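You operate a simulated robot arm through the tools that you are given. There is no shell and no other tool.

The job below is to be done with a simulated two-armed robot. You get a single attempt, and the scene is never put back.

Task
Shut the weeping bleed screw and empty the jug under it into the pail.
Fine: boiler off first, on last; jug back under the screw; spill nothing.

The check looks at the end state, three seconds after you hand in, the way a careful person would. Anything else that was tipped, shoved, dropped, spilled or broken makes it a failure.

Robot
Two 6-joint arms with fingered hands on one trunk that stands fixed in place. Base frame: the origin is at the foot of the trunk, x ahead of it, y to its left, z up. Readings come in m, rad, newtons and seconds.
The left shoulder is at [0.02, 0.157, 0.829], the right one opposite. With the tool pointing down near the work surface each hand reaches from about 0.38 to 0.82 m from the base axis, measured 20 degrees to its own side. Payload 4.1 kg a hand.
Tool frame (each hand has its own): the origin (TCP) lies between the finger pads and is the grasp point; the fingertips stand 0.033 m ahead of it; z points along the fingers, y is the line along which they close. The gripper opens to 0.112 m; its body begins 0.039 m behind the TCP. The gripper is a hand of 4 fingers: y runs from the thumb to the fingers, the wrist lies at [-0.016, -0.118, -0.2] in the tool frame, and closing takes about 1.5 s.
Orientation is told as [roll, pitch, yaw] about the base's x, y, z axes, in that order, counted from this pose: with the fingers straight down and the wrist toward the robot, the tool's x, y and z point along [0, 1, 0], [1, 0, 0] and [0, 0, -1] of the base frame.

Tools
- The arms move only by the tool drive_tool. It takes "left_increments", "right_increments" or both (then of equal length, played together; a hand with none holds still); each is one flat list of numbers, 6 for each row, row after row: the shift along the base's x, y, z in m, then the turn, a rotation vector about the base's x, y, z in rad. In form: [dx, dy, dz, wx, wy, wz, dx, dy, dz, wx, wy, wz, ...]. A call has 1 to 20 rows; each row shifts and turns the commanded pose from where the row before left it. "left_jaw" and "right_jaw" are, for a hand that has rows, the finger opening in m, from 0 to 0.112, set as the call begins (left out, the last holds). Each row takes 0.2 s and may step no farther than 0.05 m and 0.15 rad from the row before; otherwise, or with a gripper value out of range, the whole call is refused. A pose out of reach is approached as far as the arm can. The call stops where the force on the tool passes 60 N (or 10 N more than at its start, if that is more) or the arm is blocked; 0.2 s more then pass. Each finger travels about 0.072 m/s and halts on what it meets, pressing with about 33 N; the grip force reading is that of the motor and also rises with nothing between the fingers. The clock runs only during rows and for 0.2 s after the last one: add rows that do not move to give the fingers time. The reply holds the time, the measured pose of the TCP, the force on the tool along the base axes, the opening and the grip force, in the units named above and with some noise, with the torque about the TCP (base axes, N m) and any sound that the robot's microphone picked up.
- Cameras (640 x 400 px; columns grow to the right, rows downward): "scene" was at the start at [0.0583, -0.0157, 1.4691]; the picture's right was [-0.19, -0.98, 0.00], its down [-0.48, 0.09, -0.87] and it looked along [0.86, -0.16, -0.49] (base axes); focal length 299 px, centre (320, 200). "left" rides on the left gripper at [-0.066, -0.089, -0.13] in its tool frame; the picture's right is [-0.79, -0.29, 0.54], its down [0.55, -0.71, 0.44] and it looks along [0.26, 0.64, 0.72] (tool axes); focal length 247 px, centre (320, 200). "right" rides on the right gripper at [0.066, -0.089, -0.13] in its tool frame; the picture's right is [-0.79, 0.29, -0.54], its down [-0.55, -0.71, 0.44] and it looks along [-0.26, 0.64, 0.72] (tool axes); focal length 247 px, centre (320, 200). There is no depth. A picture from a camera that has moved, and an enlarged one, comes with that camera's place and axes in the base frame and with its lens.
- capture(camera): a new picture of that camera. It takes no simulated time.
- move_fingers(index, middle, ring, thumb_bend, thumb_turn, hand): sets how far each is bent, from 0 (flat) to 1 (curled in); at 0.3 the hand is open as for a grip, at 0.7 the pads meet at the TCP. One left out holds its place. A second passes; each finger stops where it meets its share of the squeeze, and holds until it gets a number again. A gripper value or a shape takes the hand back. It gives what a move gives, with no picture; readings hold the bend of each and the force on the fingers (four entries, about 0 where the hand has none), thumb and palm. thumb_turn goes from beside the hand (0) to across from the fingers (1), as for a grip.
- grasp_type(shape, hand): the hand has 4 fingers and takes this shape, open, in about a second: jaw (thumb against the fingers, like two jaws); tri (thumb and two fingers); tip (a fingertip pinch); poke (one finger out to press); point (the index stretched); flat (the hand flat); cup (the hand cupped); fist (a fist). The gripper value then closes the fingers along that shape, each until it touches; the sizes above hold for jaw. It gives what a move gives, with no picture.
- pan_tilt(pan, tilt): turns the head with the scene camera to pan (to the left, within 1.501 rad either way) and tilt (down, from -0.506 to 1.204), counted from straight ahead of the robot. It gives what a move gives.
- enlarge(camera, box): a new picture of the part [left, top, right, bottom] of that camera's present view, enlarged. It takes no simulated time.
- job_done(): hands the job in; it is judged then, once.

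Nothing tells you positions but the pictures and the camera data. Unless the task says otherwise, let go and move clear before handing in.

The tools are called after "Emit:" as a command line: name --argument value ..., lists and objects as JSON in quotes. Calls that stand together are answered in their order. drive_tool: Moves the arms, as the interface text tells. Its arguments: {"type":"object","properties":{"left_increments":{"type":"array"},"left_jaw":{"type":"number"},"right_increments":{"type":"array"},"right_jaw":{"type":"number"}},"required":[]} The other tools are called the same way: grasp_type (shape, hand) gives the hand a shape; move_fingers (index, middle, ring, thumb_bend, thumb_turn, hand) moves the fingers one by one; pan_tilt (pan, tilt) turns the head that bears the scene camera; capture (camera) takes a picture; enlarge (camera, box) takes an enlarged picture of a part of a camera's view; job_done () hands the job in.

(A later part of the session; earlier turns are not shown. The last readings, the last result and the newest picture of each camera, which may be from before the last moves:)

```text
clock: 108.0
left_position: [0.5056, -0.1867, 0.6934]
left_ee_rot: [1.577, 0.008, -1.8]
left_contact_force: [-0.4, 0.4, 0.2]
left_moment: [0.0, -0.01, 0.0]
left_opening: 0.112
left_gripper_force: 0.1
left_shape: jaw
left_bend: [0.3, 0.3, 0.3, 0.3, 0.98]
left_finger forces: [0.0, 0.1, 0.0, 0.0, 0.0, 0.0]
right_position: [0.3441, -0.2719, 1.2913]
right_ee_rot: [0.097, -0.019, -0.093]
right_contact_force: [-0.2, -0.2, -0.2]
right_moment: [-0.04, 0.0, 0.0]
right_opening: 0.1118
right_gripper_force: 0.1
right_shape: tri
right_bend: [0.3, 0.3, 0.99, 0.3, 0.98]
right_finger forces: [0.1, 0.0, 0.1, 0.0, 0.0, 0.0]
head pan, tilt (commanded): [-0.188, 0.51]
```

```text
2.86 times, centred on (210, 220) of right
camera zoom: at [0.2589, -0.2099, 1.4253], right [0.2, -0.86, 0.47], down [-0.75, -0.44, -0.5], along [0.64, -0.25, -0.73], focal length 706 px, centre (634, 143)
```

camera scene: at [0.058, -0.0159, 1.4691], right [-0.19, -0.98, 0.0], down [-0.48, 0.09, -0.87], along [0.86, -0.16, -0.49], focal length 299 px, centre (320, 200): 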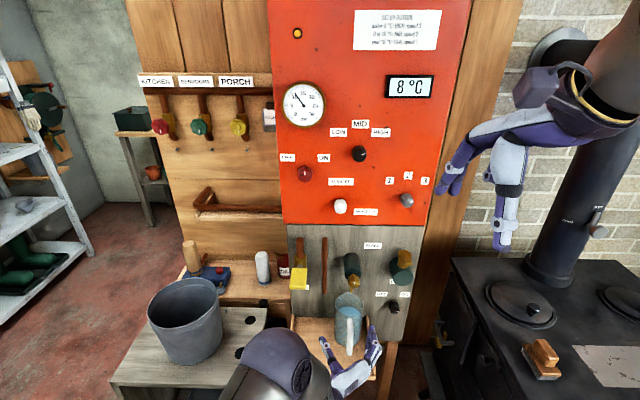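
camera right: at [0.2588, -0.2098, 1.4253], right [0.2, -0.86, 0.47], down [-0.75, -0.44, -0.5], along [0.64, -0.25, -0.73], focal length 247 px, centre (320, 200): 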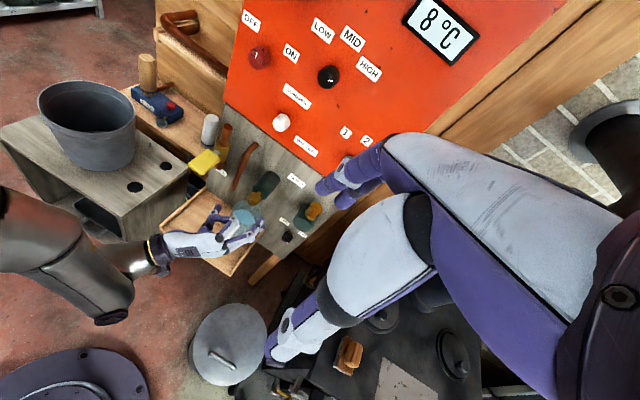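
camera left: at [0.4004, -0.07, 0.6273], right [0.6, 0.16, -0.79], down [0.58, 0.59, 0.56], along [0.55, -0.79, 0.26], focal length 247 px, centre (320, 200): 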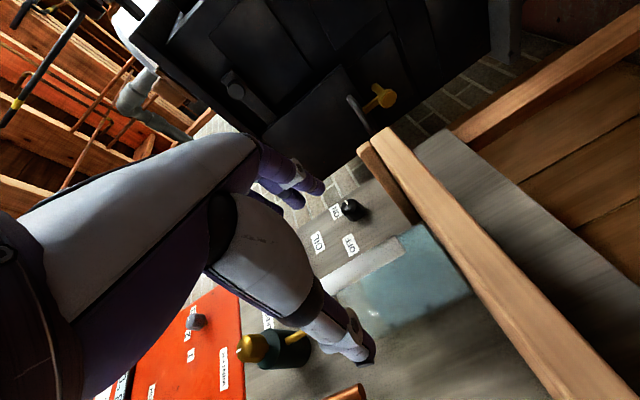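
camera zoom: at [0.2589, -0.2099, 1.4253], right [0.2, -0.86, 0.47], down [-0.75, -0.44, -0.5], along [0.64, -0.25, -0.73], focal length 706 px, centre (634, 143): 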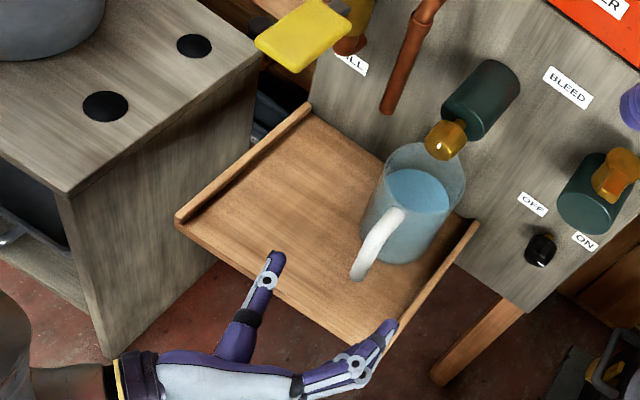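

There is no front lip, only side rails, and the right rail is just under the open fingers' path. I'll raise the hand slightly and narrow the opening to 7 cm so the fingers pass inside the rail.

Emit:
drive_tool --left_increments '[0, 0, 0.007, 0, 0, -0.0, 0, 0, 0, 0, 0, 0, 0, 0, 0, 0, 0, 0]' --left_jaw 0.07

Emit:
enlarge --camera "scene" --box '[280, 310, 400, 400]'

Emit:
capture --camera "left"

Emit:
enlarge --camera "right" --box '[180, 190, 270, 290]'

```text
clock: 108.8
left_position: [0.5081, -0.186, 0.7011]
left_ee_rot: [1.577, 0.008, -1.799]
left_contact_force: [-0.3, 0.2, -0.9]
left_moment: [0.0, 0.03, 0.0]
left_opening: 0.0706
left_gripper_force: 0.1
left_shape: jaw
left_bend: [0.75, 0.39, 0.36, 0.64, 1.0]
left_finger forces: [0.0, 0.1, 0.0, 0.1, 0.1, 0.1]
right_position: [0.345, -0.2706, 1.2907]
right_ee_rot: [0.097, -0.018, -0.092]
right_contact_force: [0.0, 0.5, -0.5]
right_moment: [0.03, 0.0, -0.01]
right_opening: 0.1116
right_gripper_force: 0.1
right_shape: tri
right_bend: [0.3, 0.3, 0.99, 0.3, 0.98]
right_finger forces: [0.0, 0.0, 0.0, 0.0, 0.1, 0.0]
head pan, tilt (commanded): [-0.188, 0.51]
```

```text
4.44 times, centred on (340, 355) of scene
camera zoom: at [0.0583, -0.0157, 1.4691], right [-0.19, -0.98, 0.0], down [-0.48, 0.09, -0.87], along [0.86, -0.16, -0.49], focal length 1327 px, centre (231, -489)
```

zoom: 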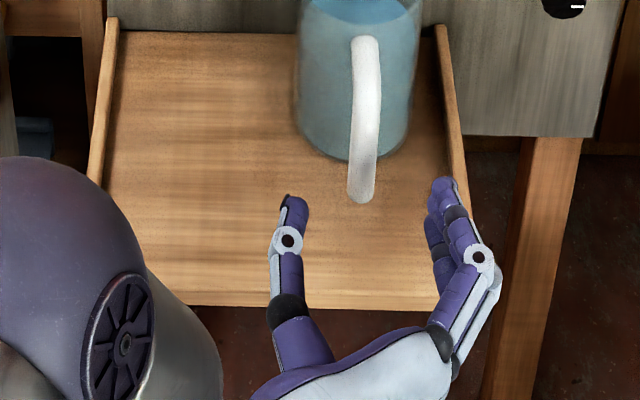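

```text
taken
camera left: at [0.4011, -0.07, 0.6353], right [0.59, 0.16, -0.79], down [0.58, 0.59, 0.56], along [0.56, -0.79, 0.26], focal length 247 px, centre (320, 200)
```

left: 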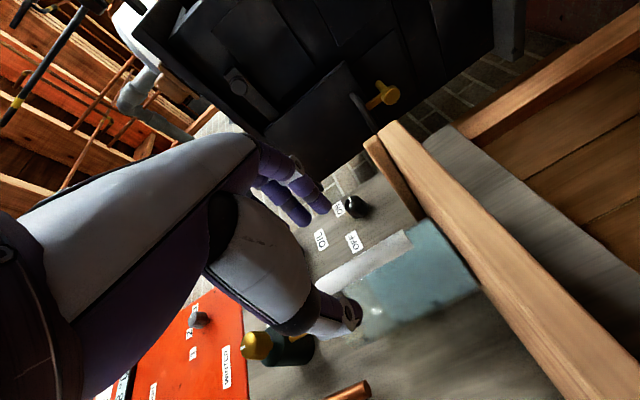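

```text
4.00 times, centred on (225, 240) of right
camera zoom: at [0.2589, -0.2099, 1.4253], right [0.2, -0.86, 0.47], down [-0.75, -0.44, -0.5], along [0.64, -0.25, -0.73], focal length 988 px, centre (700, 40)
```

zoom: 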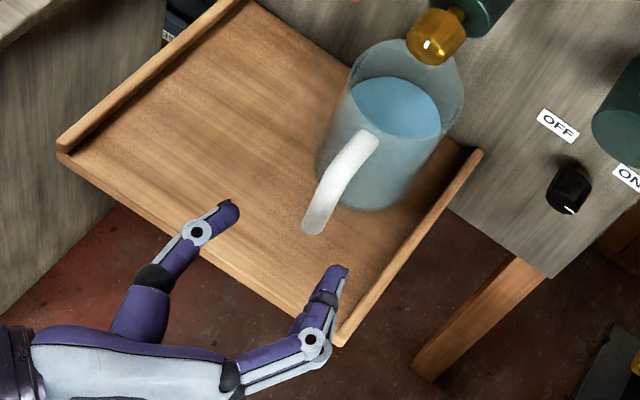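

In this closing the index curled right across (0.75), which would bump the handle. I'll set the fingers individually to an even half-open shape instead.

Emit:
move_fingers --hand "left" --index 0.44 --middle 0.44 --ring 0.44 --thumb_bend 0.44 --thumb_turn 1.0

Emit:
enlarge --camera "scene" --box '[280, 310, 400, 400]'

Emit:
enlarge --camera "right" --box '[180, 190, 270, 290]'

Emit:
capture --camera "left"

```text
clock: 109.8
left_position: [0.5094, -0.1858, 0.7011]
left_ee_rot: [1.577, 0.008, -1.8]
left_contact_force: [0.2, -0.1, -0.4]
left_moment: [0.01, -0.01, 0.01]
left_opening: 0.0738
left_gripper_force: 0.1
left_shape: fingers
left_bend: [0.44, 0.44, 0.44, 0.44, 0.99]
left_finger forces: [0.0, 0.0, 0.0, 0.0, 0.1, 0.0]
right_position: [0.3441, -0.2707, 1.2914]
right_ee_rot: [0.096, -0.019, -0.093]
right_contact_force: [-0.6, -1.0, -0.1]
right_moment: [0.0, 0.01, 0.03]
right_opening: 0.1117
right_gripper_force: 0.0
right_shape: tri
right_bend: [0.3, 0.3, 0.99, 0.3, 0.98]
right_finger forces: [0.0, 0.0, 0.1, 0.0, 0.0, 0.0]
head pan, tilt (commanded): [-0.188, 0.51]
```

```text
4.44 times, centred on (340, 355) of scene
camera zoom: at [0.0583, -0.0157, 1.4691], right [-0.19, -0.98, 0.0], down [-0.48, 0.09, -0.87], along [0.86, -0.16, -0.49], focal length 1327 px, centre (231, -489)
```

zoom: 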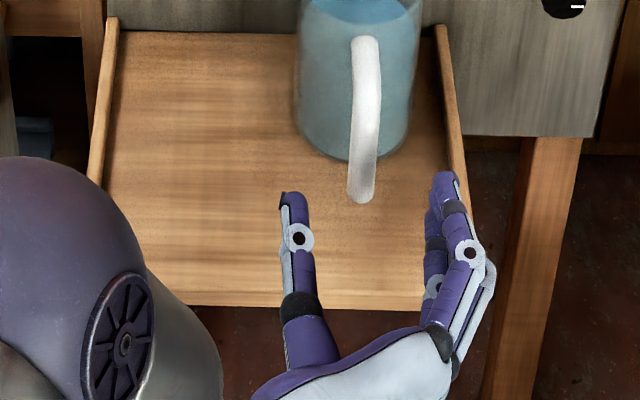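

```text
4.00 times, centred on (225, 240) of right
camera zoom: at [0.2589, -0.2099, 1.4253], right [0.2, -0.86, 0.47], down [-0.75, -0.44, -0.5], along [0.64, -0.25, -0.73], focal length 988 px, centre (700, 40)
```

zoom: 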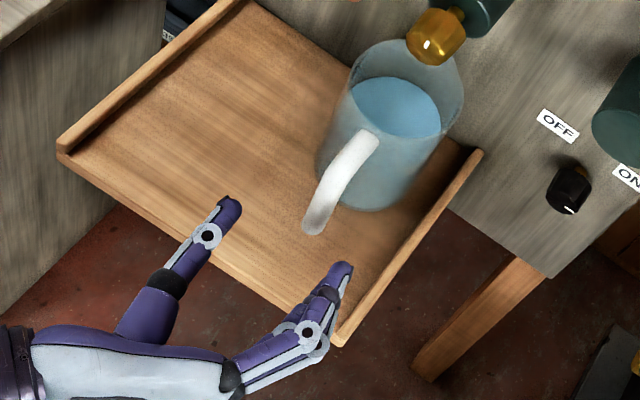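

```text
taken
camera left: at [0.4011, -0.0699, 0.6352], right [0.59, 0.16, -0.79], down [0.58, 0.59, 0.56], along [0.56, -0.79, 0.26], focal length 247 px, centre (320, 200)
```

left: 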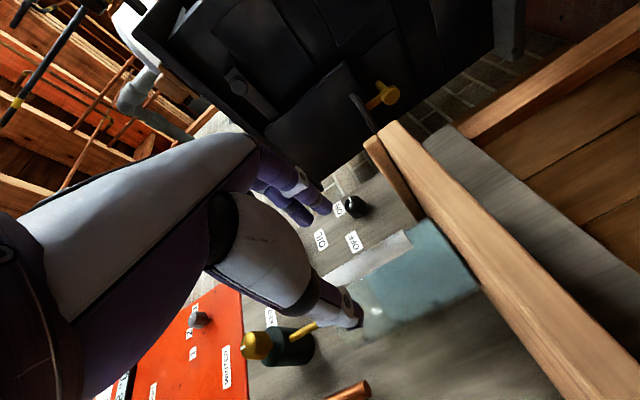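

The shape is even now, about 7 cm wide and inside the rail, and the handle is centred. I'll advance 6 cm to bring the bar between thumb and fingers.

Emit:
drive_tool --left_increments '[0.0202, -0.0047, 0, 0, 0, 0, 0.0202, -0.0047, 0, 0, 0, 0, 0.0192, -0.0045, 0, 0, 0, 0, 0, 0, 0, 0, 0, 0]'

Emit:
enlarge --camera "scene" --box '[300, 280, 400, 380]'

Emit:
enlarge --camera "right" --box '[190, 190, 270, 280]'

Emit:
capture --camera "left"

```text
clock: 110.8
left_position: [0.5689, -0.2002, 0.7019]
left_ee_rot: [1.576, 0.006, -1.8]
left_contact_force: [0.7, 0.1, 0.5]
left_moment: [-0.02, 0.01, 0.0]
left_opening: 0.0738
left_gripper_force: 0.1
left_shape: fingers
left_bend: [0.44, 0.44, 0.44, 0.44, 0.99]
left_finger forces: [0.0, 0.0, 0.0, 0.1, 0.0, 0.0]
right_position: [0.3443, -0.2716, 1.2893]
right_ee_rot: [0.096, -0.018, -0.092]
right_contact_force: [-0.7, 0.0, -0.3]
right_moment: [0.01, -0.01, 0.0]
right_opening: 0.1118
right_gripper_force: 0.0
right_shape: tri
right_bend: [0.3, 0.3, 0.99, 0.3, 0.98]
right_finger forces: [0.0, 0.1, 0.0, 0.0, 0.0, 0.0]
head pan, tilt (commanded): [-0.188, 0.51]
```

```text
4.00 times, centred on (350, 330) of scene
camera zoom: at [0.0582, -0.0157, 1.4691], right [-0.19, -0.98, 0.0], down [-0.48, 0.09, -0.87], along [0.86, -0.16, -0.49], focal length 1194 px, centre (200, -320)
```

zoom: 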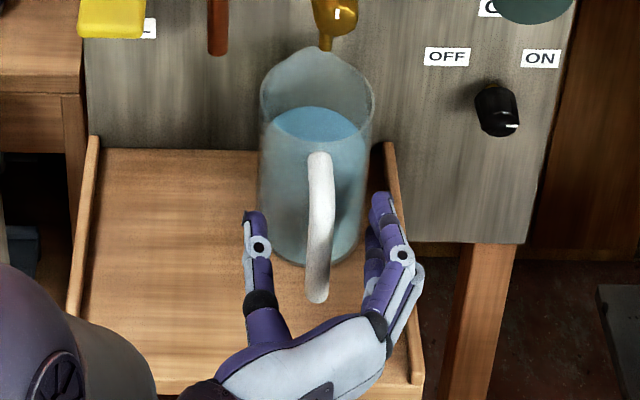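

```text
4.44 times, centred on (230, 235) of right
camera zoom: at [0.2589, -0.2099, 1.4253], right [0.2, -0.86, 0.47], down [-0.75, -0.44, -0.5], along [0.64, -0.25, -0.73], focal length 1098 px, centre (720, 44)
```

zoom: 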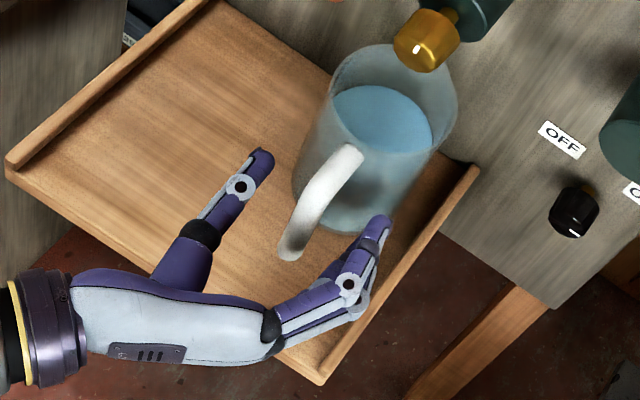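

```text
taken
camera left: at [0.4622, -0.0828, 0.6368], right [0.59, 0.16, -0.79], down [0.58, 0.59, 0.56], along [0.56, -0.79, 0.26], focal length 247 px, centre (320, 200)
```

left: 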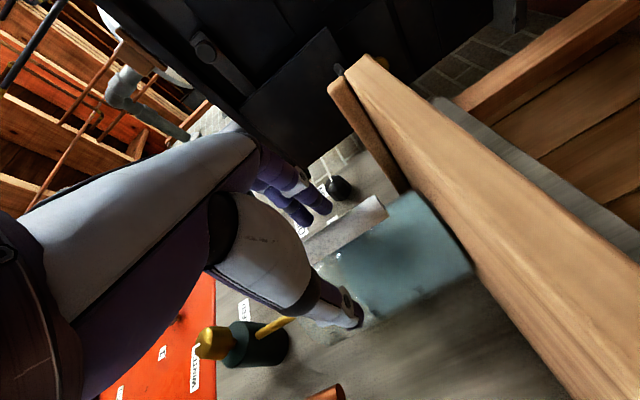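

The bar sits between thumb and fingers with no contact. I'll close in two stages.

Emit:
move_fingers --hand "left" --index 0.56 --middle 0.56 --ring 0.56 --thumb_bend 0.56

Emit:
capture --camera "left"

Emit:
enlarge --camera "scene" --box '[300, 280, 400, 380]'

Emit:
enlarge --camera "right" --box '[190, 190, 270, 280]'

```text
clock: 111.8
left_position: [0.5691, -0.1993, 0.7027]
left_ee_rot: [1.578, 0.007, -1.799]
left_contact_force: [0.0, 0.4, -0.8]
left_moment: [0.03, 0.0, 0.0]
left_opening: 0.0416
left_gripper_force: 0.1
left_shape: fingers
left_bend: [0.56, 0.56, 0.56, 0.56, 1.0]
left_finger forces: [0.1, 0.0, 0.0, 0.0, 0.1, 0.0]
right_position: [0.3447, -0.2702, 1.29]
right_ee_rot: [0.096, -0.018, -0.093]
right_contact_force: [0.2, 0.3, 0.5]
right_moment: [-0.01, -0.01, -0.03]
right_opening: 0.1116
right_gripper_force: 0.1
right_shape: tri
right_bend: [0.3, 0.3, 0.99, 0.3, 0.98]
right_finger forces: [0.0, 0.0, 0.1, 0.0, 0.0, 0.0]
head pan, tilt (commanded): [-0.188, 0.51]
```

```text
taken
camera left: at [0.4621, -0.0827, 0.637], right [0.59, 0.16, -0.79], down [0.58, 0.59, 0.56], along [0.56, -0.79, 0.26], focal length 247 px, centre (320, 200)
```

left: 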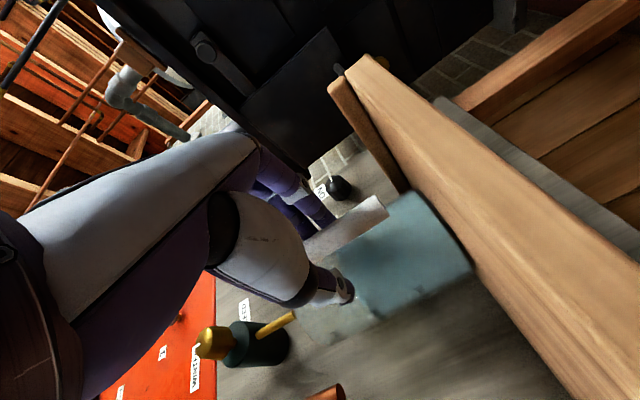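

```text
4.00 times, centred on (350, 330) of scene
camera zoom: at [0.0583, -0.0157, 1.4691], right [-0.19, -0.98, 0.0], down [-0.48, 0.09, -0.87], along [0.86, -0.16, -0.49], focal length 1194 px, centre (200, -320)
```

zoom: 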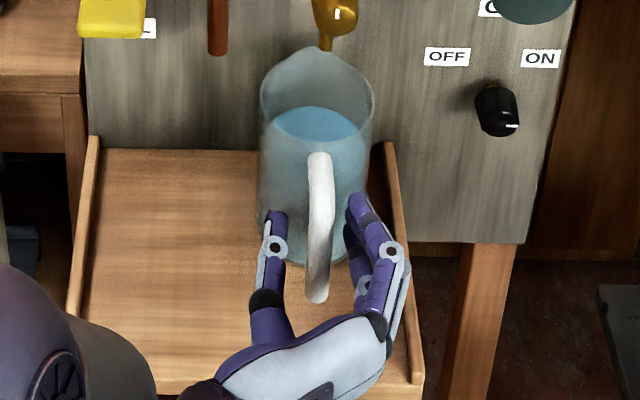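

```text
4.44 times, centred on (230, 235) of right
camera zoom: at [0.2589, -0.2099, 1.4253], right [0.2, -0.86, 0.47], down [-0.75, -0.44, -0.5], along [0.64, -0.25, -0.73], focal length 1098 px, centre (720, 44)
```

zoom: 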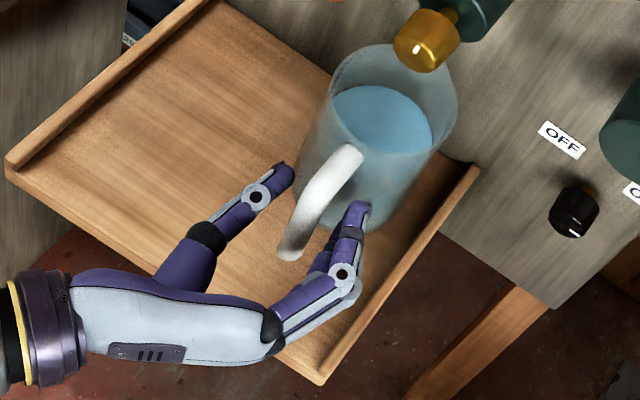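

Even on both sides and still no contact. Now I'll squeeze.

Emit:
move_fingers --hand "left" --index 0.8 --middle 0.8 --ring 0.8 --thumb_bend 0.8

Emit:
capture --camera "left"

Emit:
enlarge --camera "scene" --box '[300, 280, 400, 380]'

Emit:
enlarge --camera "right" --box '[190, 190, 270, 280]'

```text
clock: 112.8
left_position: [0.5688, -0.1988, 0.7025]
left_ee_rot: [1.577, 0.007, -1.801]
left_contact_force: [-0.2, -0.5, -0.5]
left_moment: [0.03, 0.05, 0.01]
left_opening: 0.0001
left_gripper_force: 10.4
left_shape: fingers
left_bend: [0.78, 0.79, 0.79, 0.73, 1.0]
left_finger forces: [3.7, 3.8, 3.3, 0.0, 10.5, 0.0]
right_position: [0.3442, -0.2714, 1.2916]
right_ee_rot: [0.097, -0.017, -0.093]
right_contact_force: [0.4, 0.0, -0.6]
right_moment: [0.0, 0.0, -0.02]
right_opening: 0.1116
right_gripper_force: 0.1
right_shape: tri
right_bend: [0.3, 0.3, 0.99, 0.3, 0.98]
right_finger forces: [0.1, 0.0, 0.1, 0.0, 0.0, 0.1]
head pan, tilt (commanded): [-0.188, 0.51]
```

```text
taken
camera left: at [0.4621, -0.0827, 0.6369], right [0.59, 0.16, -0.79], down [0.58, 0.59, 0.56], along [0.56, -0.79, 0.26], focal length 247 px, centre (320, 200)
```

left: 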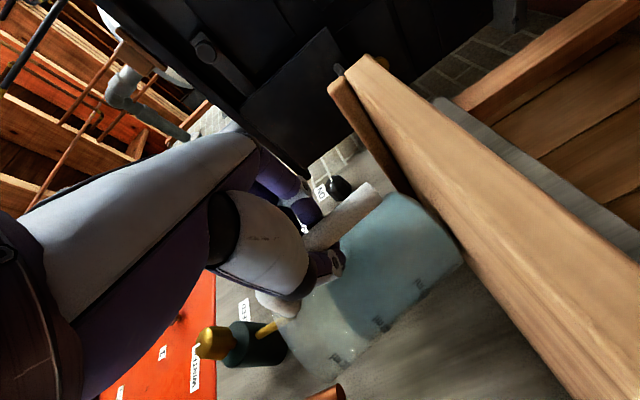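

```text
4.00 times, centred on (350, 330) of scene
camera zoom: at [0.0583, -0.0157, 1.4691], right [-0.19, -0.98, 0.0], down [-0.48, 0.09, -0.87], along [0.86, -0.16, -0.49], focal length 1194 px, centre (200, -320)
```

zoom: 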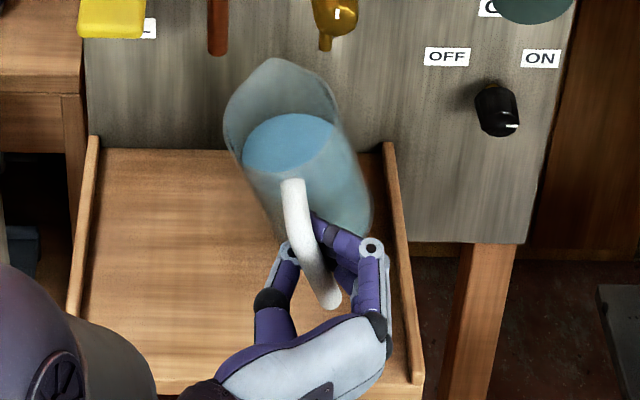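

```text
4.44 times, centred on (230, 235) of right
camera zoom: at [0.2589, -0.2099, 1.4253], right [0.2, -0.86, 0.47], down [-0.75, -0.44, -0.5], along [0.64, -0.25, -0.73], focal length 1098 px, centre (720, 44)
```

zoom: 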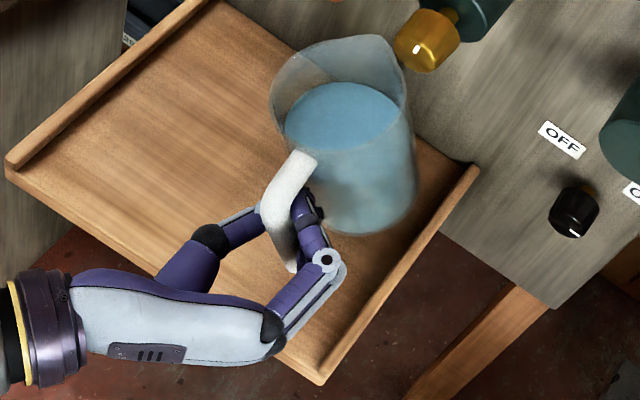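

The squeeze rolled the jug over to the left by some 20°, because the thumb presses lower than the fingers. Nothing has spilled; I'll back the fingers off gradually so it settles upright again.

Emit:
move_fingers --hand "left" --index 0.74 --middle 0.74 --ring 0.74 --thumb_bend 0.7

Emit:
enlarge --camera "scene" --box '[300, 280, 400, 380]'

```text
clock: 113.8
left_position: [0.5681, -0.1999, 0.7039]
left_ee_rot: [1.576, 0.008, -1.799]
left_contact_force: [0.2, -0.4, 1.3]
left_moment: [0.06, 0.02, -0.03]
left_opening: 0.0009
left_gripper_force: 2.2
left_shape: fingers
left_bend: [0.74, 0.74, 0.73, 0.68, 1.0]
left_finger forces: [1.6, 0.0, 1.1, 0.1, 2.6, 0.0]
right_position: [0.3448, -0.272, 1.2916]
right_ee_rot: [0.096, -0.017, -0.092]
right_contact_force: [0.6, -0.1, 0.6]
right_moment: [0.02, 0.01, 0.01]
right_opening: 0.112
right_gripper_force: 0.0
right_shape: tri
right_bend: [0.3, 0.3, 0.99, 0.3, 0.98]
right_finger forces: [0.0, 0.0, 0.1, 0.1, 0.1, 0.1]
head pan, tilt (commanded): [-0.188, 0.51]
```

```text
4.00 times, centred on (350, 330) of scene
camera zoom: at [0.0582, -0.0157, 1.4691], right [-0.19, -0.98, 0.0], down [-0.48, 0.09, -0.87], along [0.86, -0.16, -0.49], focal length 1194 px, centre (200, -320)
```

zoom: 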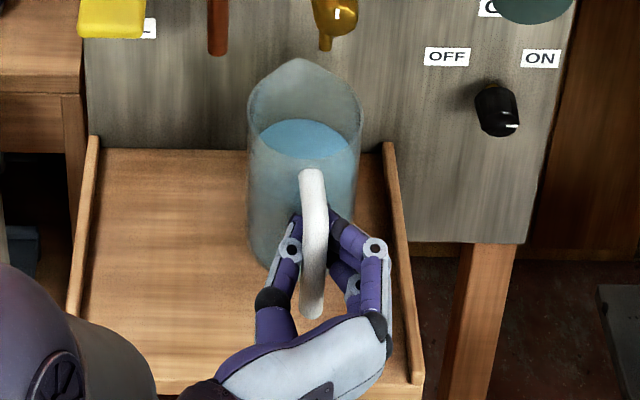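

The jug is upright again with the handle still loosely held. I'll take the upper (ring) finger off and squeeze with index and middle against the thumb, which oppose each other at the same height.

Emit:
move_fingers --hand "left" --index 0.74 --middle 0.74 --ring 0.5 --thumb_bend 0.7

Emit:
move_fingers --hand "left" --index 0.78 --middle 0.78 --thumb_bend 0.74

Emit:
enlarge --camera "scene" --box '[300, 280, 400, 380]'

Emit:
enlarge --camera "right" --box '[190, 190, 270, 280]'

Emit:
capture --camera "left"

```text
clock: 114.8
left_position: [0.569, -0.1996, 0.7037]
left_ee_rot: [1.577, 0.007, -1.8]
left_contact_force: [-0.4, 0.2, 1.6]
left_moment: [-0.02, 0.0, -0.03]
left_opening: 0.0005
left_gripper_force: 1.9
left_shape: fingers
left_bend: [0.74, 0.74, 0.5, 0.68, 1.0]
left_finger forces: [2.1, 0.1, 0.0, 0.0, 2.1, 0.0]
right_position: [0.345, -0.2713, 1.292]
right_ee_rot: [0.095, -0.017, -0.093]
right_contact_force: [0.1, -0.5, 0.5]
right_moment: [-0.01, -0.01, 0.0]
right_opening: 0.1117
right_gripper_force: 0.1
right_shape: tri
right_bend: [0.3, 0.3, 0.99, 0.3, 0.98]
right_finger forces: [0.0, 0.0, 0.0, 0.1, 0.0, 0.0]
head pan, tilt (commanded): [-0.188, 0.51]
```

```text
clock: 115.8
left_position: [0.5685, -0.198, 0.7026]
left_ee_rot: [1.576, 0.007, -1.799]
left_contact_force: [0.4, -0.2, 0.2]
left_moment: [-0.01, -0.01, 0.01]
left_opening: 0.0001
left_gripper_force: 5.4
left_shape: fingers
left_bend: [0.77, 0.77, 0.5, 0.69, 1.0]
left_finger forces: [2.8, 3.2, 0.1, 0.1, 4.4, 0.0]
right_position: [0.3446, -0.2711, 1.292]
right_ee_rot: [0.097, -0.017, -0.092]
right_contact_force: [-0.1, 0.4, -0.5]
right_moment: [0.01, 0.03, 0.0]
right_opening: 0.1119
right_gripper_force: 0.1
right_shape: tri
right_bend: [0.3, 0.3, 0.99, 0.3, 0.98]
right_finger forces: [0.0, 0.1, 0.0, 0.0, 0.0, 0.0]
head pan, tilt (commanded): [-0.188, 0.51]
```

```text
4.00 times, centred on (350, 330) of scene
camera zoom: at [0.0583, -0.0157, 1.4691], right [-0.19, -0.98, 0.0], down [-0.48, 0.09, -0.87], along [0.86, -0.16, -0.49], focal length 1194 px, centre (200, -320)
```

zoom: 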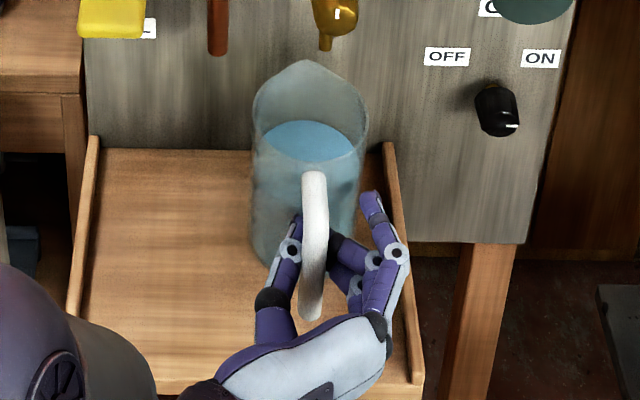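

```text
4.44 times, centred on (230, 235) of right
camera zoom: at [0.2589, -0.2099, 1.4253], right [0.2, -0.86, 0.47], down [-0.75, -0.44, -0.5], along [0.64, -0.25, -0.73], focal length 1098 px, centre (720, 44)
```

zoom: 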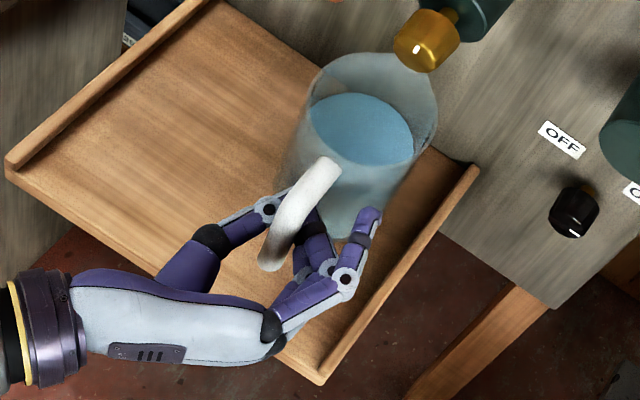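

```text
taken
camera left: at [0.4621, -0.0827, 0.6369], right [0.59, 0.16, -0.79], down [0.58, 0.59, 0.56], along [0.56, -0.79, 0.26], focal length 247 px, centre (320, 200)
```

left: 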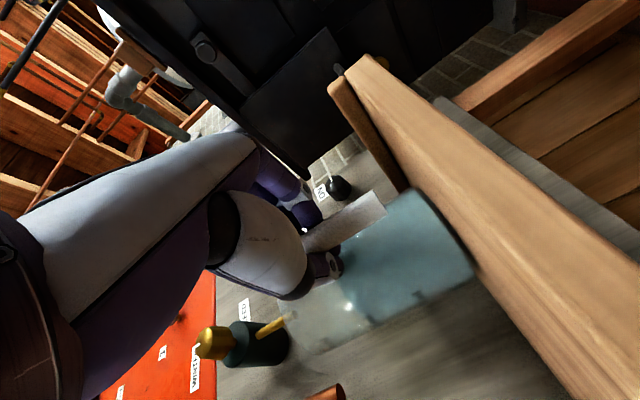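

The jug stays upright with index, middle and thumb. I'll firm up the squeeze and watch that it doesn't roll.

Emit:
move_fingers --hand "left" --index 0.84 --middle 0.84 --thumb_bend 0.86

Emit:
enlarge --camera "scene" --box '[300, 280, 400, 380]'

Emit:
enlarge --camera "right" --box '[190, 190, 270, 280]'

```text
clock: 116.8
left_position: [0.568, -0.1998, 0.7034]
left_ee_rot: [1.576, 0.006, -1.797]
left_contact_force: [-0.4, -0.3, 0.7]
left_moment: [0.01, -0.02, -0.03]
left_opening: 0.0001
left_gripper_force: 4.9
left_shape: fingers
left_bend: [0.82, 0.82, 0.5, 0.73, 1.0]
left_finger forces: [0.0, 7.4, 0.5, 0.0, 2.5, 0.0]
right_position: [0.3435, -0.2711, 1.2906]
right_ee_rot: [0.096, -0.017, -0.09]
right_contact_force: [-0.6, 0.4, 0.4]
right_moment: [-0.03, 0.0, -0.02]
right_opening: 0.1117
right_gripper_force: 0.1
right_shape: tri
right_bend: [0.3, 0.3, 0.99, 0.3, 0.98]
right_finger forces: [0.0, 0.0, 0.1, 0.0, 0.0, 0.0]
head pan, tilt (commanded): [-0.188, 0.51]
```

```text
4.00 times, centred on (350, 330) of scene
camera zoom: at [0.0582, -0.0157, 1.4691], right [-0.19, -0.98, 0.0], down [-0.48, 0.09, -0.87], along [0.86, -0.16, -0.49], focal length 1194 px, centre (200, -320)
```

zoom: 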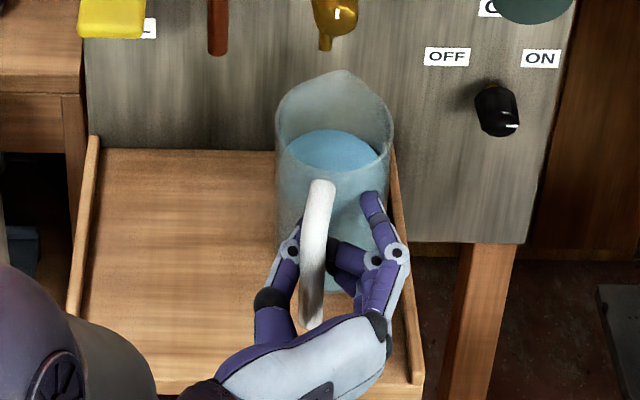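

```text
4.44 times, centred on (230, 235) of right
camera zoom: at [0.2589, -0.2099, 1.4253], right [0.2, -0.86, 0.47], down [-0.75, -0.44, -0.5], along [0.64, -0.25, -0.73], focal length 1098 px, centre (720, 44)
```

zoom: 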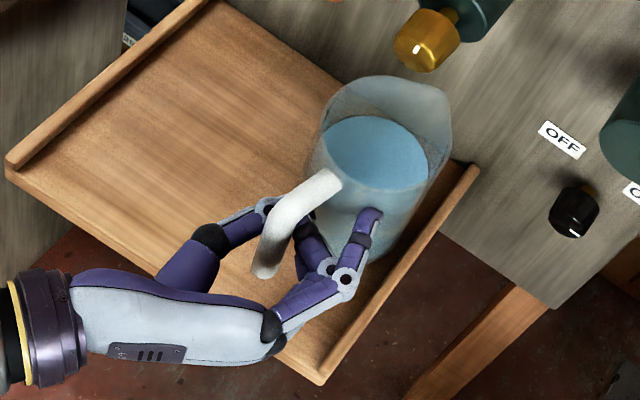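

The fingers are hooking in behind the bar and drawing the jug toward the palm, which would be the firmer hold. It's still upright and on the tray, so I'll continue in small steps.

Emit:
move_fingers --hand "left" --index 0.9 --middle 0.9 --ring 0.5 --thumb_bend 0.8

Emit:
enlarge --camera "scene" --box '[300, 280, 400, 380]'

Emit:
enlarge --camera "right" --box '[190, 190, 270, 280]'

Emit:
capture --camera "left"

```text
clock: 117.8
left_position: [0.5695, -0.199, 0.7028]
left_ee_rot: [1.576, 0.005, -1.8]
left_contact_force: [-0.8, 0.0, 0.5]
left_moment: [0.08, -0.05, 0.01]
left_opening: 0.0003
left_gripper_force: 8.9
left_shape: fingers
left_bend: [0.82, 0.82, 0.5, 0.72, 1.0]
left_finger forces: [0.0, 13.3, 1.7, 0.0, 3.5, 0.0]
right_position: [0.3442, -0.2702, 1.2916]
right_ee_rot: [0.097, -0.018, -0.093]
right_contact_force: [-0.2, 0.4, 0.0]
right_moment: [-0.01, 0.0, 0.0]
right_opening: 0.1117
right_gripper_force: 0.2
right_shape: tri
right_bend: [0.3, 0.3, 0.99, 0.3, 0.98]
right_finger forces: [0.1, 0.1, 0.0, 0.0, 0.0, 0.1]
head pan, tilt (commanded): [-0.188, 0.51]
```

```text
4.00 times, centred on (350, 330) of scene
camera zoom: at [0.0582, -0.0157, 1.4691], right [-0.19, -0.98, 0.0], down [-0.48, 0.09, -0.87], along [0.86, -0.16, -0.49], focal length 1194 px, centre (200, -320)
```

zoom: 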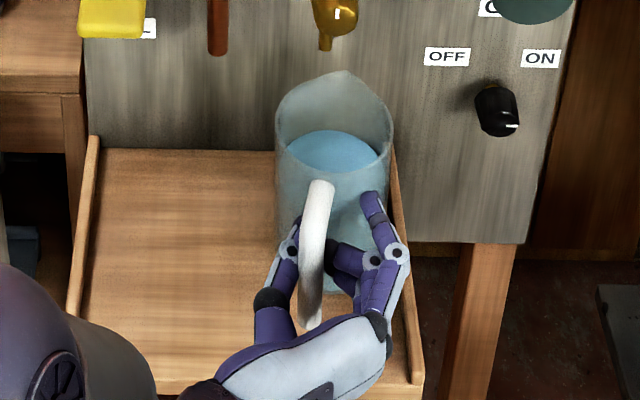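

```text
4.44 times, centred on (230, 235) of right
camera zoom: at [0.2589, -0.2099, 1.4253], right [0.2, -0.86, 0.47], down [-0.75, -0.44, -0.5], along [0.64, -0.25, -0.73], focal length 1098 px, centre (720, 44)
```

zoom: 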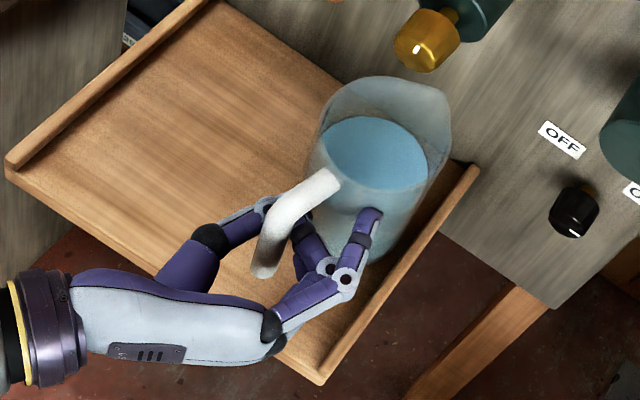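

```text
taken
camera left: at [0.4621, -0.0827, 0.637], right [0.59, 0.16, -0.79], down [0.58, 0.59, 0.56], along [0.56, -0.79, 0.26], focal length 247 px, centre (320, 200)
```

left: 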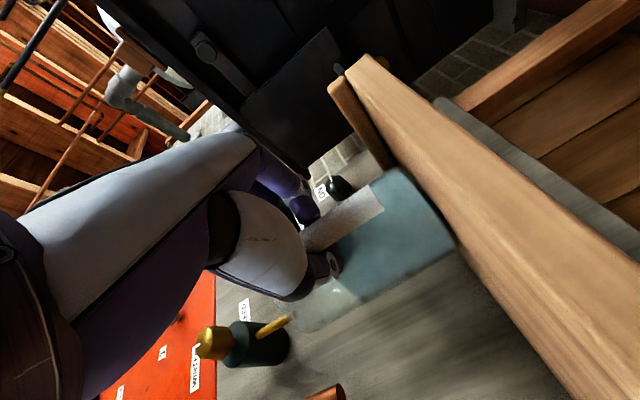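

This is getting messy: only the middle finger is really hooked. I'll open up carefully, let the jug stand free, and look at where it is now before regripping more deliberately.

Emit:
move_fingers --hand "left" --index 0.74 --middle 0.74 --ring 0.45 --thumb_bend 0.6

Emit:
move_fingers --hand "left" --index 0.44 --middle 0.44 --ring 0.44 --thumb_bend 0.44

Emit:
enlarge --camera "scene" --box '[300, 280, 400, 380]'

Emit:
enlarge --camera "right" --box '[190, 190, 270, 280]'

Emit:
capture --camera "left"

```text
clock: 118.8
left_position: [0.5685, -0.1991, 0.7036]
left_ee_rot: [1.577, 0.006, -1.801]
left_contact_force: [-0.2, -0.4, 0.5]
left_moment: [0.02, -0.02, 0.0]
left_opening: 0.0086
left_gripper_force: 0.1
left_shape: fingers
left_bend: [0.74, 0.74, 0.45, 0.6, 1.0]
left_finger forces: [0.0, 0.1, 0.0, 0.0, 0.0, 0.0]
right_position: [0.3436, -0.271, 1.2903]
right_ee_rot: [0.096, -0.018, -0.091]
right_contact_force: [-0.1, 0.1, 0.7]
right_moment: [0.02, 0.01, 0.0]
right_opening: 0.1117
right_gripper_force: 0.0
right_shape: tri
right_bend: [0.3, 0.3, 0.99, 0.3, 0.98]
right_finger forces: [0.1, 0.0, 0.1, 0.0, 0.0, 0.0]
head pan, tilt (commanded): [-0.188, 0.51]
```

```text
clock: 119.8
left_position: [0.568, -0.1982, 0.7035]
left_ee_rot: [1.576, 0.006, -1.8]
left_contact_force: [0.1, 0.3, 0.1]
left_moment: [0.01, -0.02, 0.0]
left_opening: 0.0739
left_gripper_force: 0.1
left_shape: fingers
left_bend: [0.44, 0.44, 0.44, 0.44, 0.99]
left_finger forces: [0.0, 0.0, 0.0, 0.0, 0.1, 0.1]
right_position: [0.3449, -0.2715, 1.291]
right_ee_rot: [0.095, -0.017, -0.091]
right_contact_force: [-0.1, -0.2, 1.1]
right_moment: [-0.03, 0.01, 0.0]
right_opening: 0.1117
right_gripper_force: 0.1
right_shape: tri
right_bend: [0.3, 0.3, 0.99, 0.3, 0.98]
right_finger forces: [0.0, 0.0, 0.0, 0.0, 0.0, 0.1]
head pan, tilt (commanded): [-0.188, 0.51]
```

```text
4.00 times, centred on (350, 330) of scene
camera zoom: at [0.0583, -0.0157, 1.4691], right [-0.19, -0.98, 0.0], down [-0.48, 0.09, -0.87], along [0.86, -0.16, -0.49], focal length 1194 px, centre (200, -320)
```

zoom: 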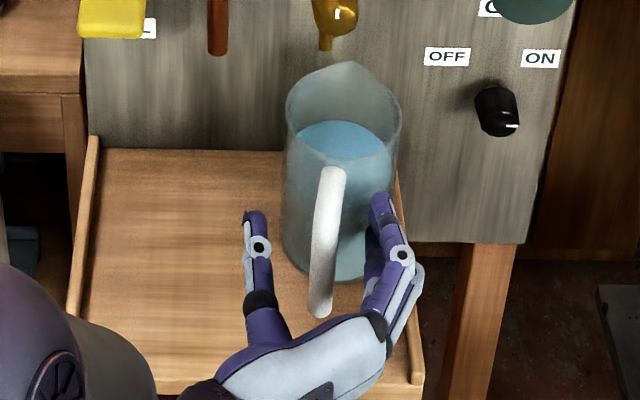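

```text
4.44 times, centred on (230, 235) of right
camera zoom: at [0.2589, -0.2099, 1.4253], right [0.2, -0.86, 0.47], down [-0.75, -0.44, -0.5], along [0.64, -0.25, -0.73], focal length 1098 px, centre (720, 44)
```

zoom: 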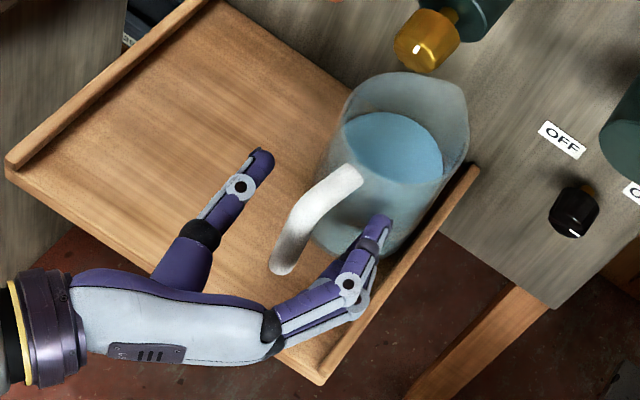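

```text
taken
camera left: at [0.4621, -0.0827, 0.637], right [0.59, 0.16, -0.79], down [0.58, 0.59, 0.56], along [0.56, -0.79, 0.26], focal length 247 px, centre (320, 200)
```

left: 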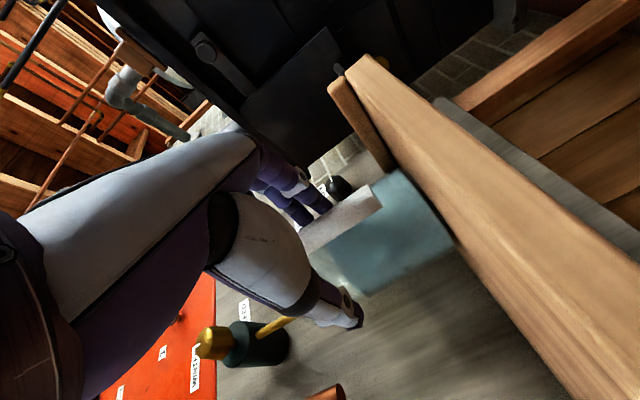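

The jug stands free and upright, turned a little and touching the right rail, with its axis near (0.642, -0.234) and the bar near (0.567, -0.200). A better hold is around the jug's body from the front with the handle lying inside the palm; I'll back off, match its angle and open wide.

Emit:
drive_tool --left_increments '[-0.0133, 0.0049, 0.001, 0, 0, -0.05, -0.0133, 0.0049, 0.001, 0, 0, -0.08, 0, 0, 0, 0, 0, -0.07]'

Emit:
move_fingers --hand "left" --index 0.2 --middle 0.2 --ring 0.2 --thumb_bend 0.2

Emit:
enlarge --camera "scene" --box '[300, 280, 400, 380]'

Emit:
enlarge --camera "right" --box '[190, 190, 270, 280]'

Emit:
capture --camera "left"

```text
clock: 120.5
left_position: [0.542, -0.1916, 0.7055]
left_ee_rot: [1.576, 0.006, -1.999]
left_contact_force: [0.0, -0.5, -0.1]
left_moment: [0.03, -0.01, 0.01]
left_opening: 0.0739
left_gripper_force: 0.0
left_shape: fingers
left_bend: [0.44, 0.44, 0.44, 0.44, 0.99]
left_finger forces: [0.0, 0.0, 0.0, 0.1, 0.0, 0.0]
right_position: [0.3441, -0.2714, 1.2906]
right_ee_rot: [0.095, -0.018, -0.093]
right_contact_force: [-0.9, 0.1, -0.2]
right_moment: [0.01, 0.03, -0.01]
right_opening: 0.1119
right_gripper_force: 0.1
right_shape: tri
right_bend: [0.3, 0.3, 0.99, 0.3, 0.98]
right_finger forces: [0.0, 0.1, 0.0, 0.0, 0.0, 0.0]
head pan, tilt (commanded): [-0.188, 0.51]
```

```text
clock: 121.5
left_position: [0.5427, -0.1887, 0.7061]
left_ee_rot: [1.575, 0.007, -1.999]
left_contact_force: [1.0, -1.0, 0.1]
left_moment: [0.0, 0.02, 0.04]
left_opening: 0.1379
left_gripper_force: 0.1
left_shape: fingers
left_bend: [0.2, 0.2, 0.2, 0.2, 0.97]
left_finger forces: [0.0, 0.0, 0.0, 0.0, 0.1, 0.0]
right_position: [0.3446, -0.2707, 1.2919]
right_ee_rot: [0.095, -0.017, -0.092]
right_contact_force: [-0.2, 0.0, -0.5]
right_moment: [0.0, 0.02, -0.02]
right_opening: 0.1118
right_gripper_force: 0.0
right_shape: tri
right_bend: [0.3, 0.3, 0.99, 0.3, 0.98]
right_finger forces: [0.0, 0.0, 0.1, 0.1, 0.1, 0.0]
head pan, tilt (commanded): [-0.188, 0.51]
```

```text
4.00 times, centred on (350, 330) of scene
camera zoom: at [0.0583, -0.0157, 1.4691], right [-0.19, -0.98, 0.0], down [-0.48, 0.09, -0.87], along [0.86, -0.16, -0.49], focal length 1194 px, centre (200, -320)
```

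zoom: 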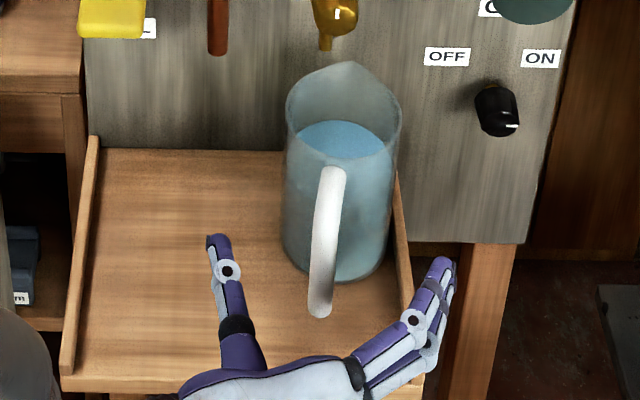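

```text
4.44 times, centred on (230, 235) of right
camera zoom: at [0.2589, -0.2099, 1.4253], right [0.2, -0.86, 0.47], down [-0.75, -0.44, -0.5], along [0.64, -0.25, -0.73], focal length 1098 px, centre (720, 44)
```

zoom: 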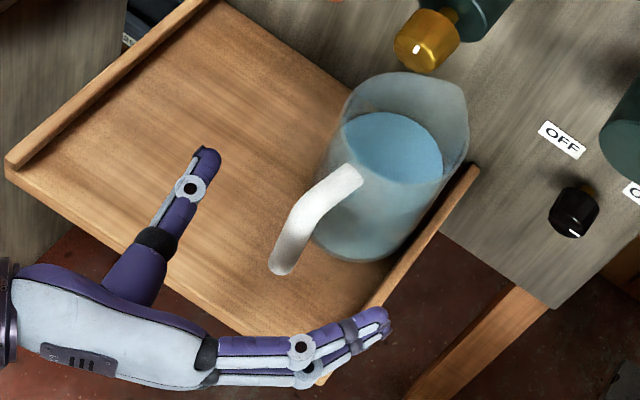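

```text
taken
camera left: at [0.4605, -0.0551, 0.6405], right [0.62, 0.04, -0.79], down [0.69, 0.46, 0.56], along [0.39, -0.89, 0.26], focal length 247 px, centre (320, 200)
```

left: 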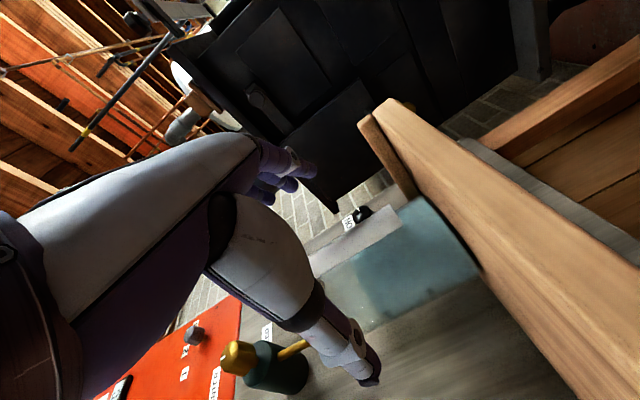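

The hand is wide open (14 cm), lined up with the jug, with the bar 2.7 cm ahead of the grip point. I'll advance 4.5 cm so the fingers flank the body and the bar lies inside the palm.

Emit:
drive_tool --left_increments '[0.0137, -0.0062, 0, 0, 0, 0, 0.0137, -0.0062, 0, 0, 0, 0, 0.0137, -0.0062, 0, 0, 0, 0, 0, 0, 0, 0, 0, 0]'

Emit:
enlarge --camera "scene" --box '[300, 280, 400, 380]'

Emit:
enlarge --camera "right" --box '[190, 190, 270, 280]'

Emit:
capture --camera "left"

```text
clock: 122.5
left_position: [0.5843, -0.2083, 0.7047]
left_ee_rot: [1.576, 0.008, -2.0]
left_contact_force: [0.0, -0.5, -0.7]
left_moment: [0.01, -0.01, 0.01]
left_opening: 0.1378
left_gripper_force: 0.1
left_shape: fingers
left_bend: [0.2, 0.2, 0.2, 0.2, 0.97]
left_finger forces: [0.0, 0.1, 0.0, 0.0, 0.0, 0.1]
right_position: [0.3445, -0.2713, 1.2911]
right_ee_rot: [0.095, -0.018, -0.092]
right_contact_force: [0.2, -0.4, 0.0]
right_moment: [0.02, 0.0, 0.02]
right_opening: 0.1118
right_gripper_force: 0.1
right_shape: tri
right_bend: [0.3, 0.3, 0.99, 0.3, 0.98]
right_finger forces: [0.0, 0.1, 0.1, 0.0, 0.0, 0.0]
head pan, tilt (commanded): [-0.188, 0.51]
```

```text
4.00 times, centred on (350, 330) of scene
camera zoom: at [0.0582, -0.0157, 1.4691], right [-0.19, -0.98, 0.0], down [-0.48, 0.09, -0.87], along [0.86, -0.16, -0.49], focal length 1194 px, centre (200, -320)
```

zoom: 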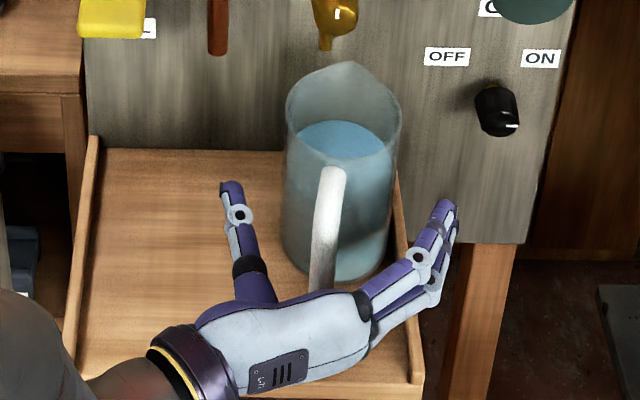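

```text
4.44 times, centred on (230, 235) of right
camera zoom: at [0.2589, -0.2099, 1.4253], right [0.2, -0.86, 0.47], down [-0.75, -0.44, -0.5], along [0.64, -0.25, -0.73], focal length 1098 px, centre (720, 44)
```

zoom: 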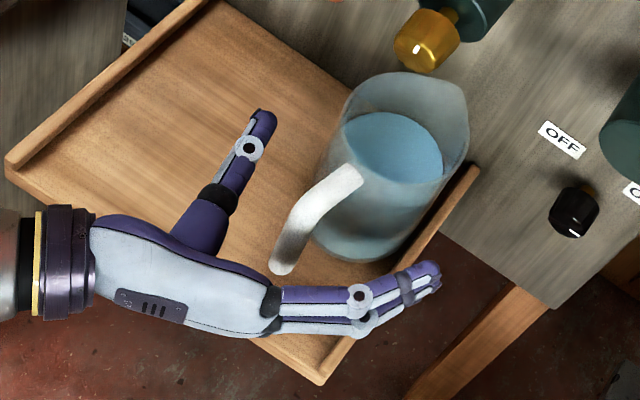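

```text
taken
camera left: at [0.5023, -0.0735, 0.6395], right [0.61, 0.04, -0.79], down [0.69, 0.46, 0.56], along [0.39, -0.89, 0.26], focal length 247 px, centre (320, 200)
```

left: 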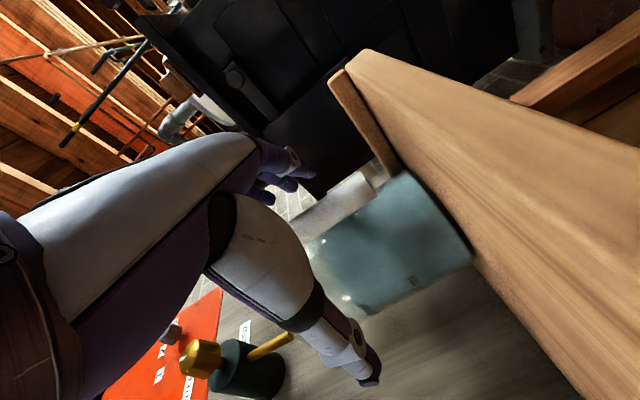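

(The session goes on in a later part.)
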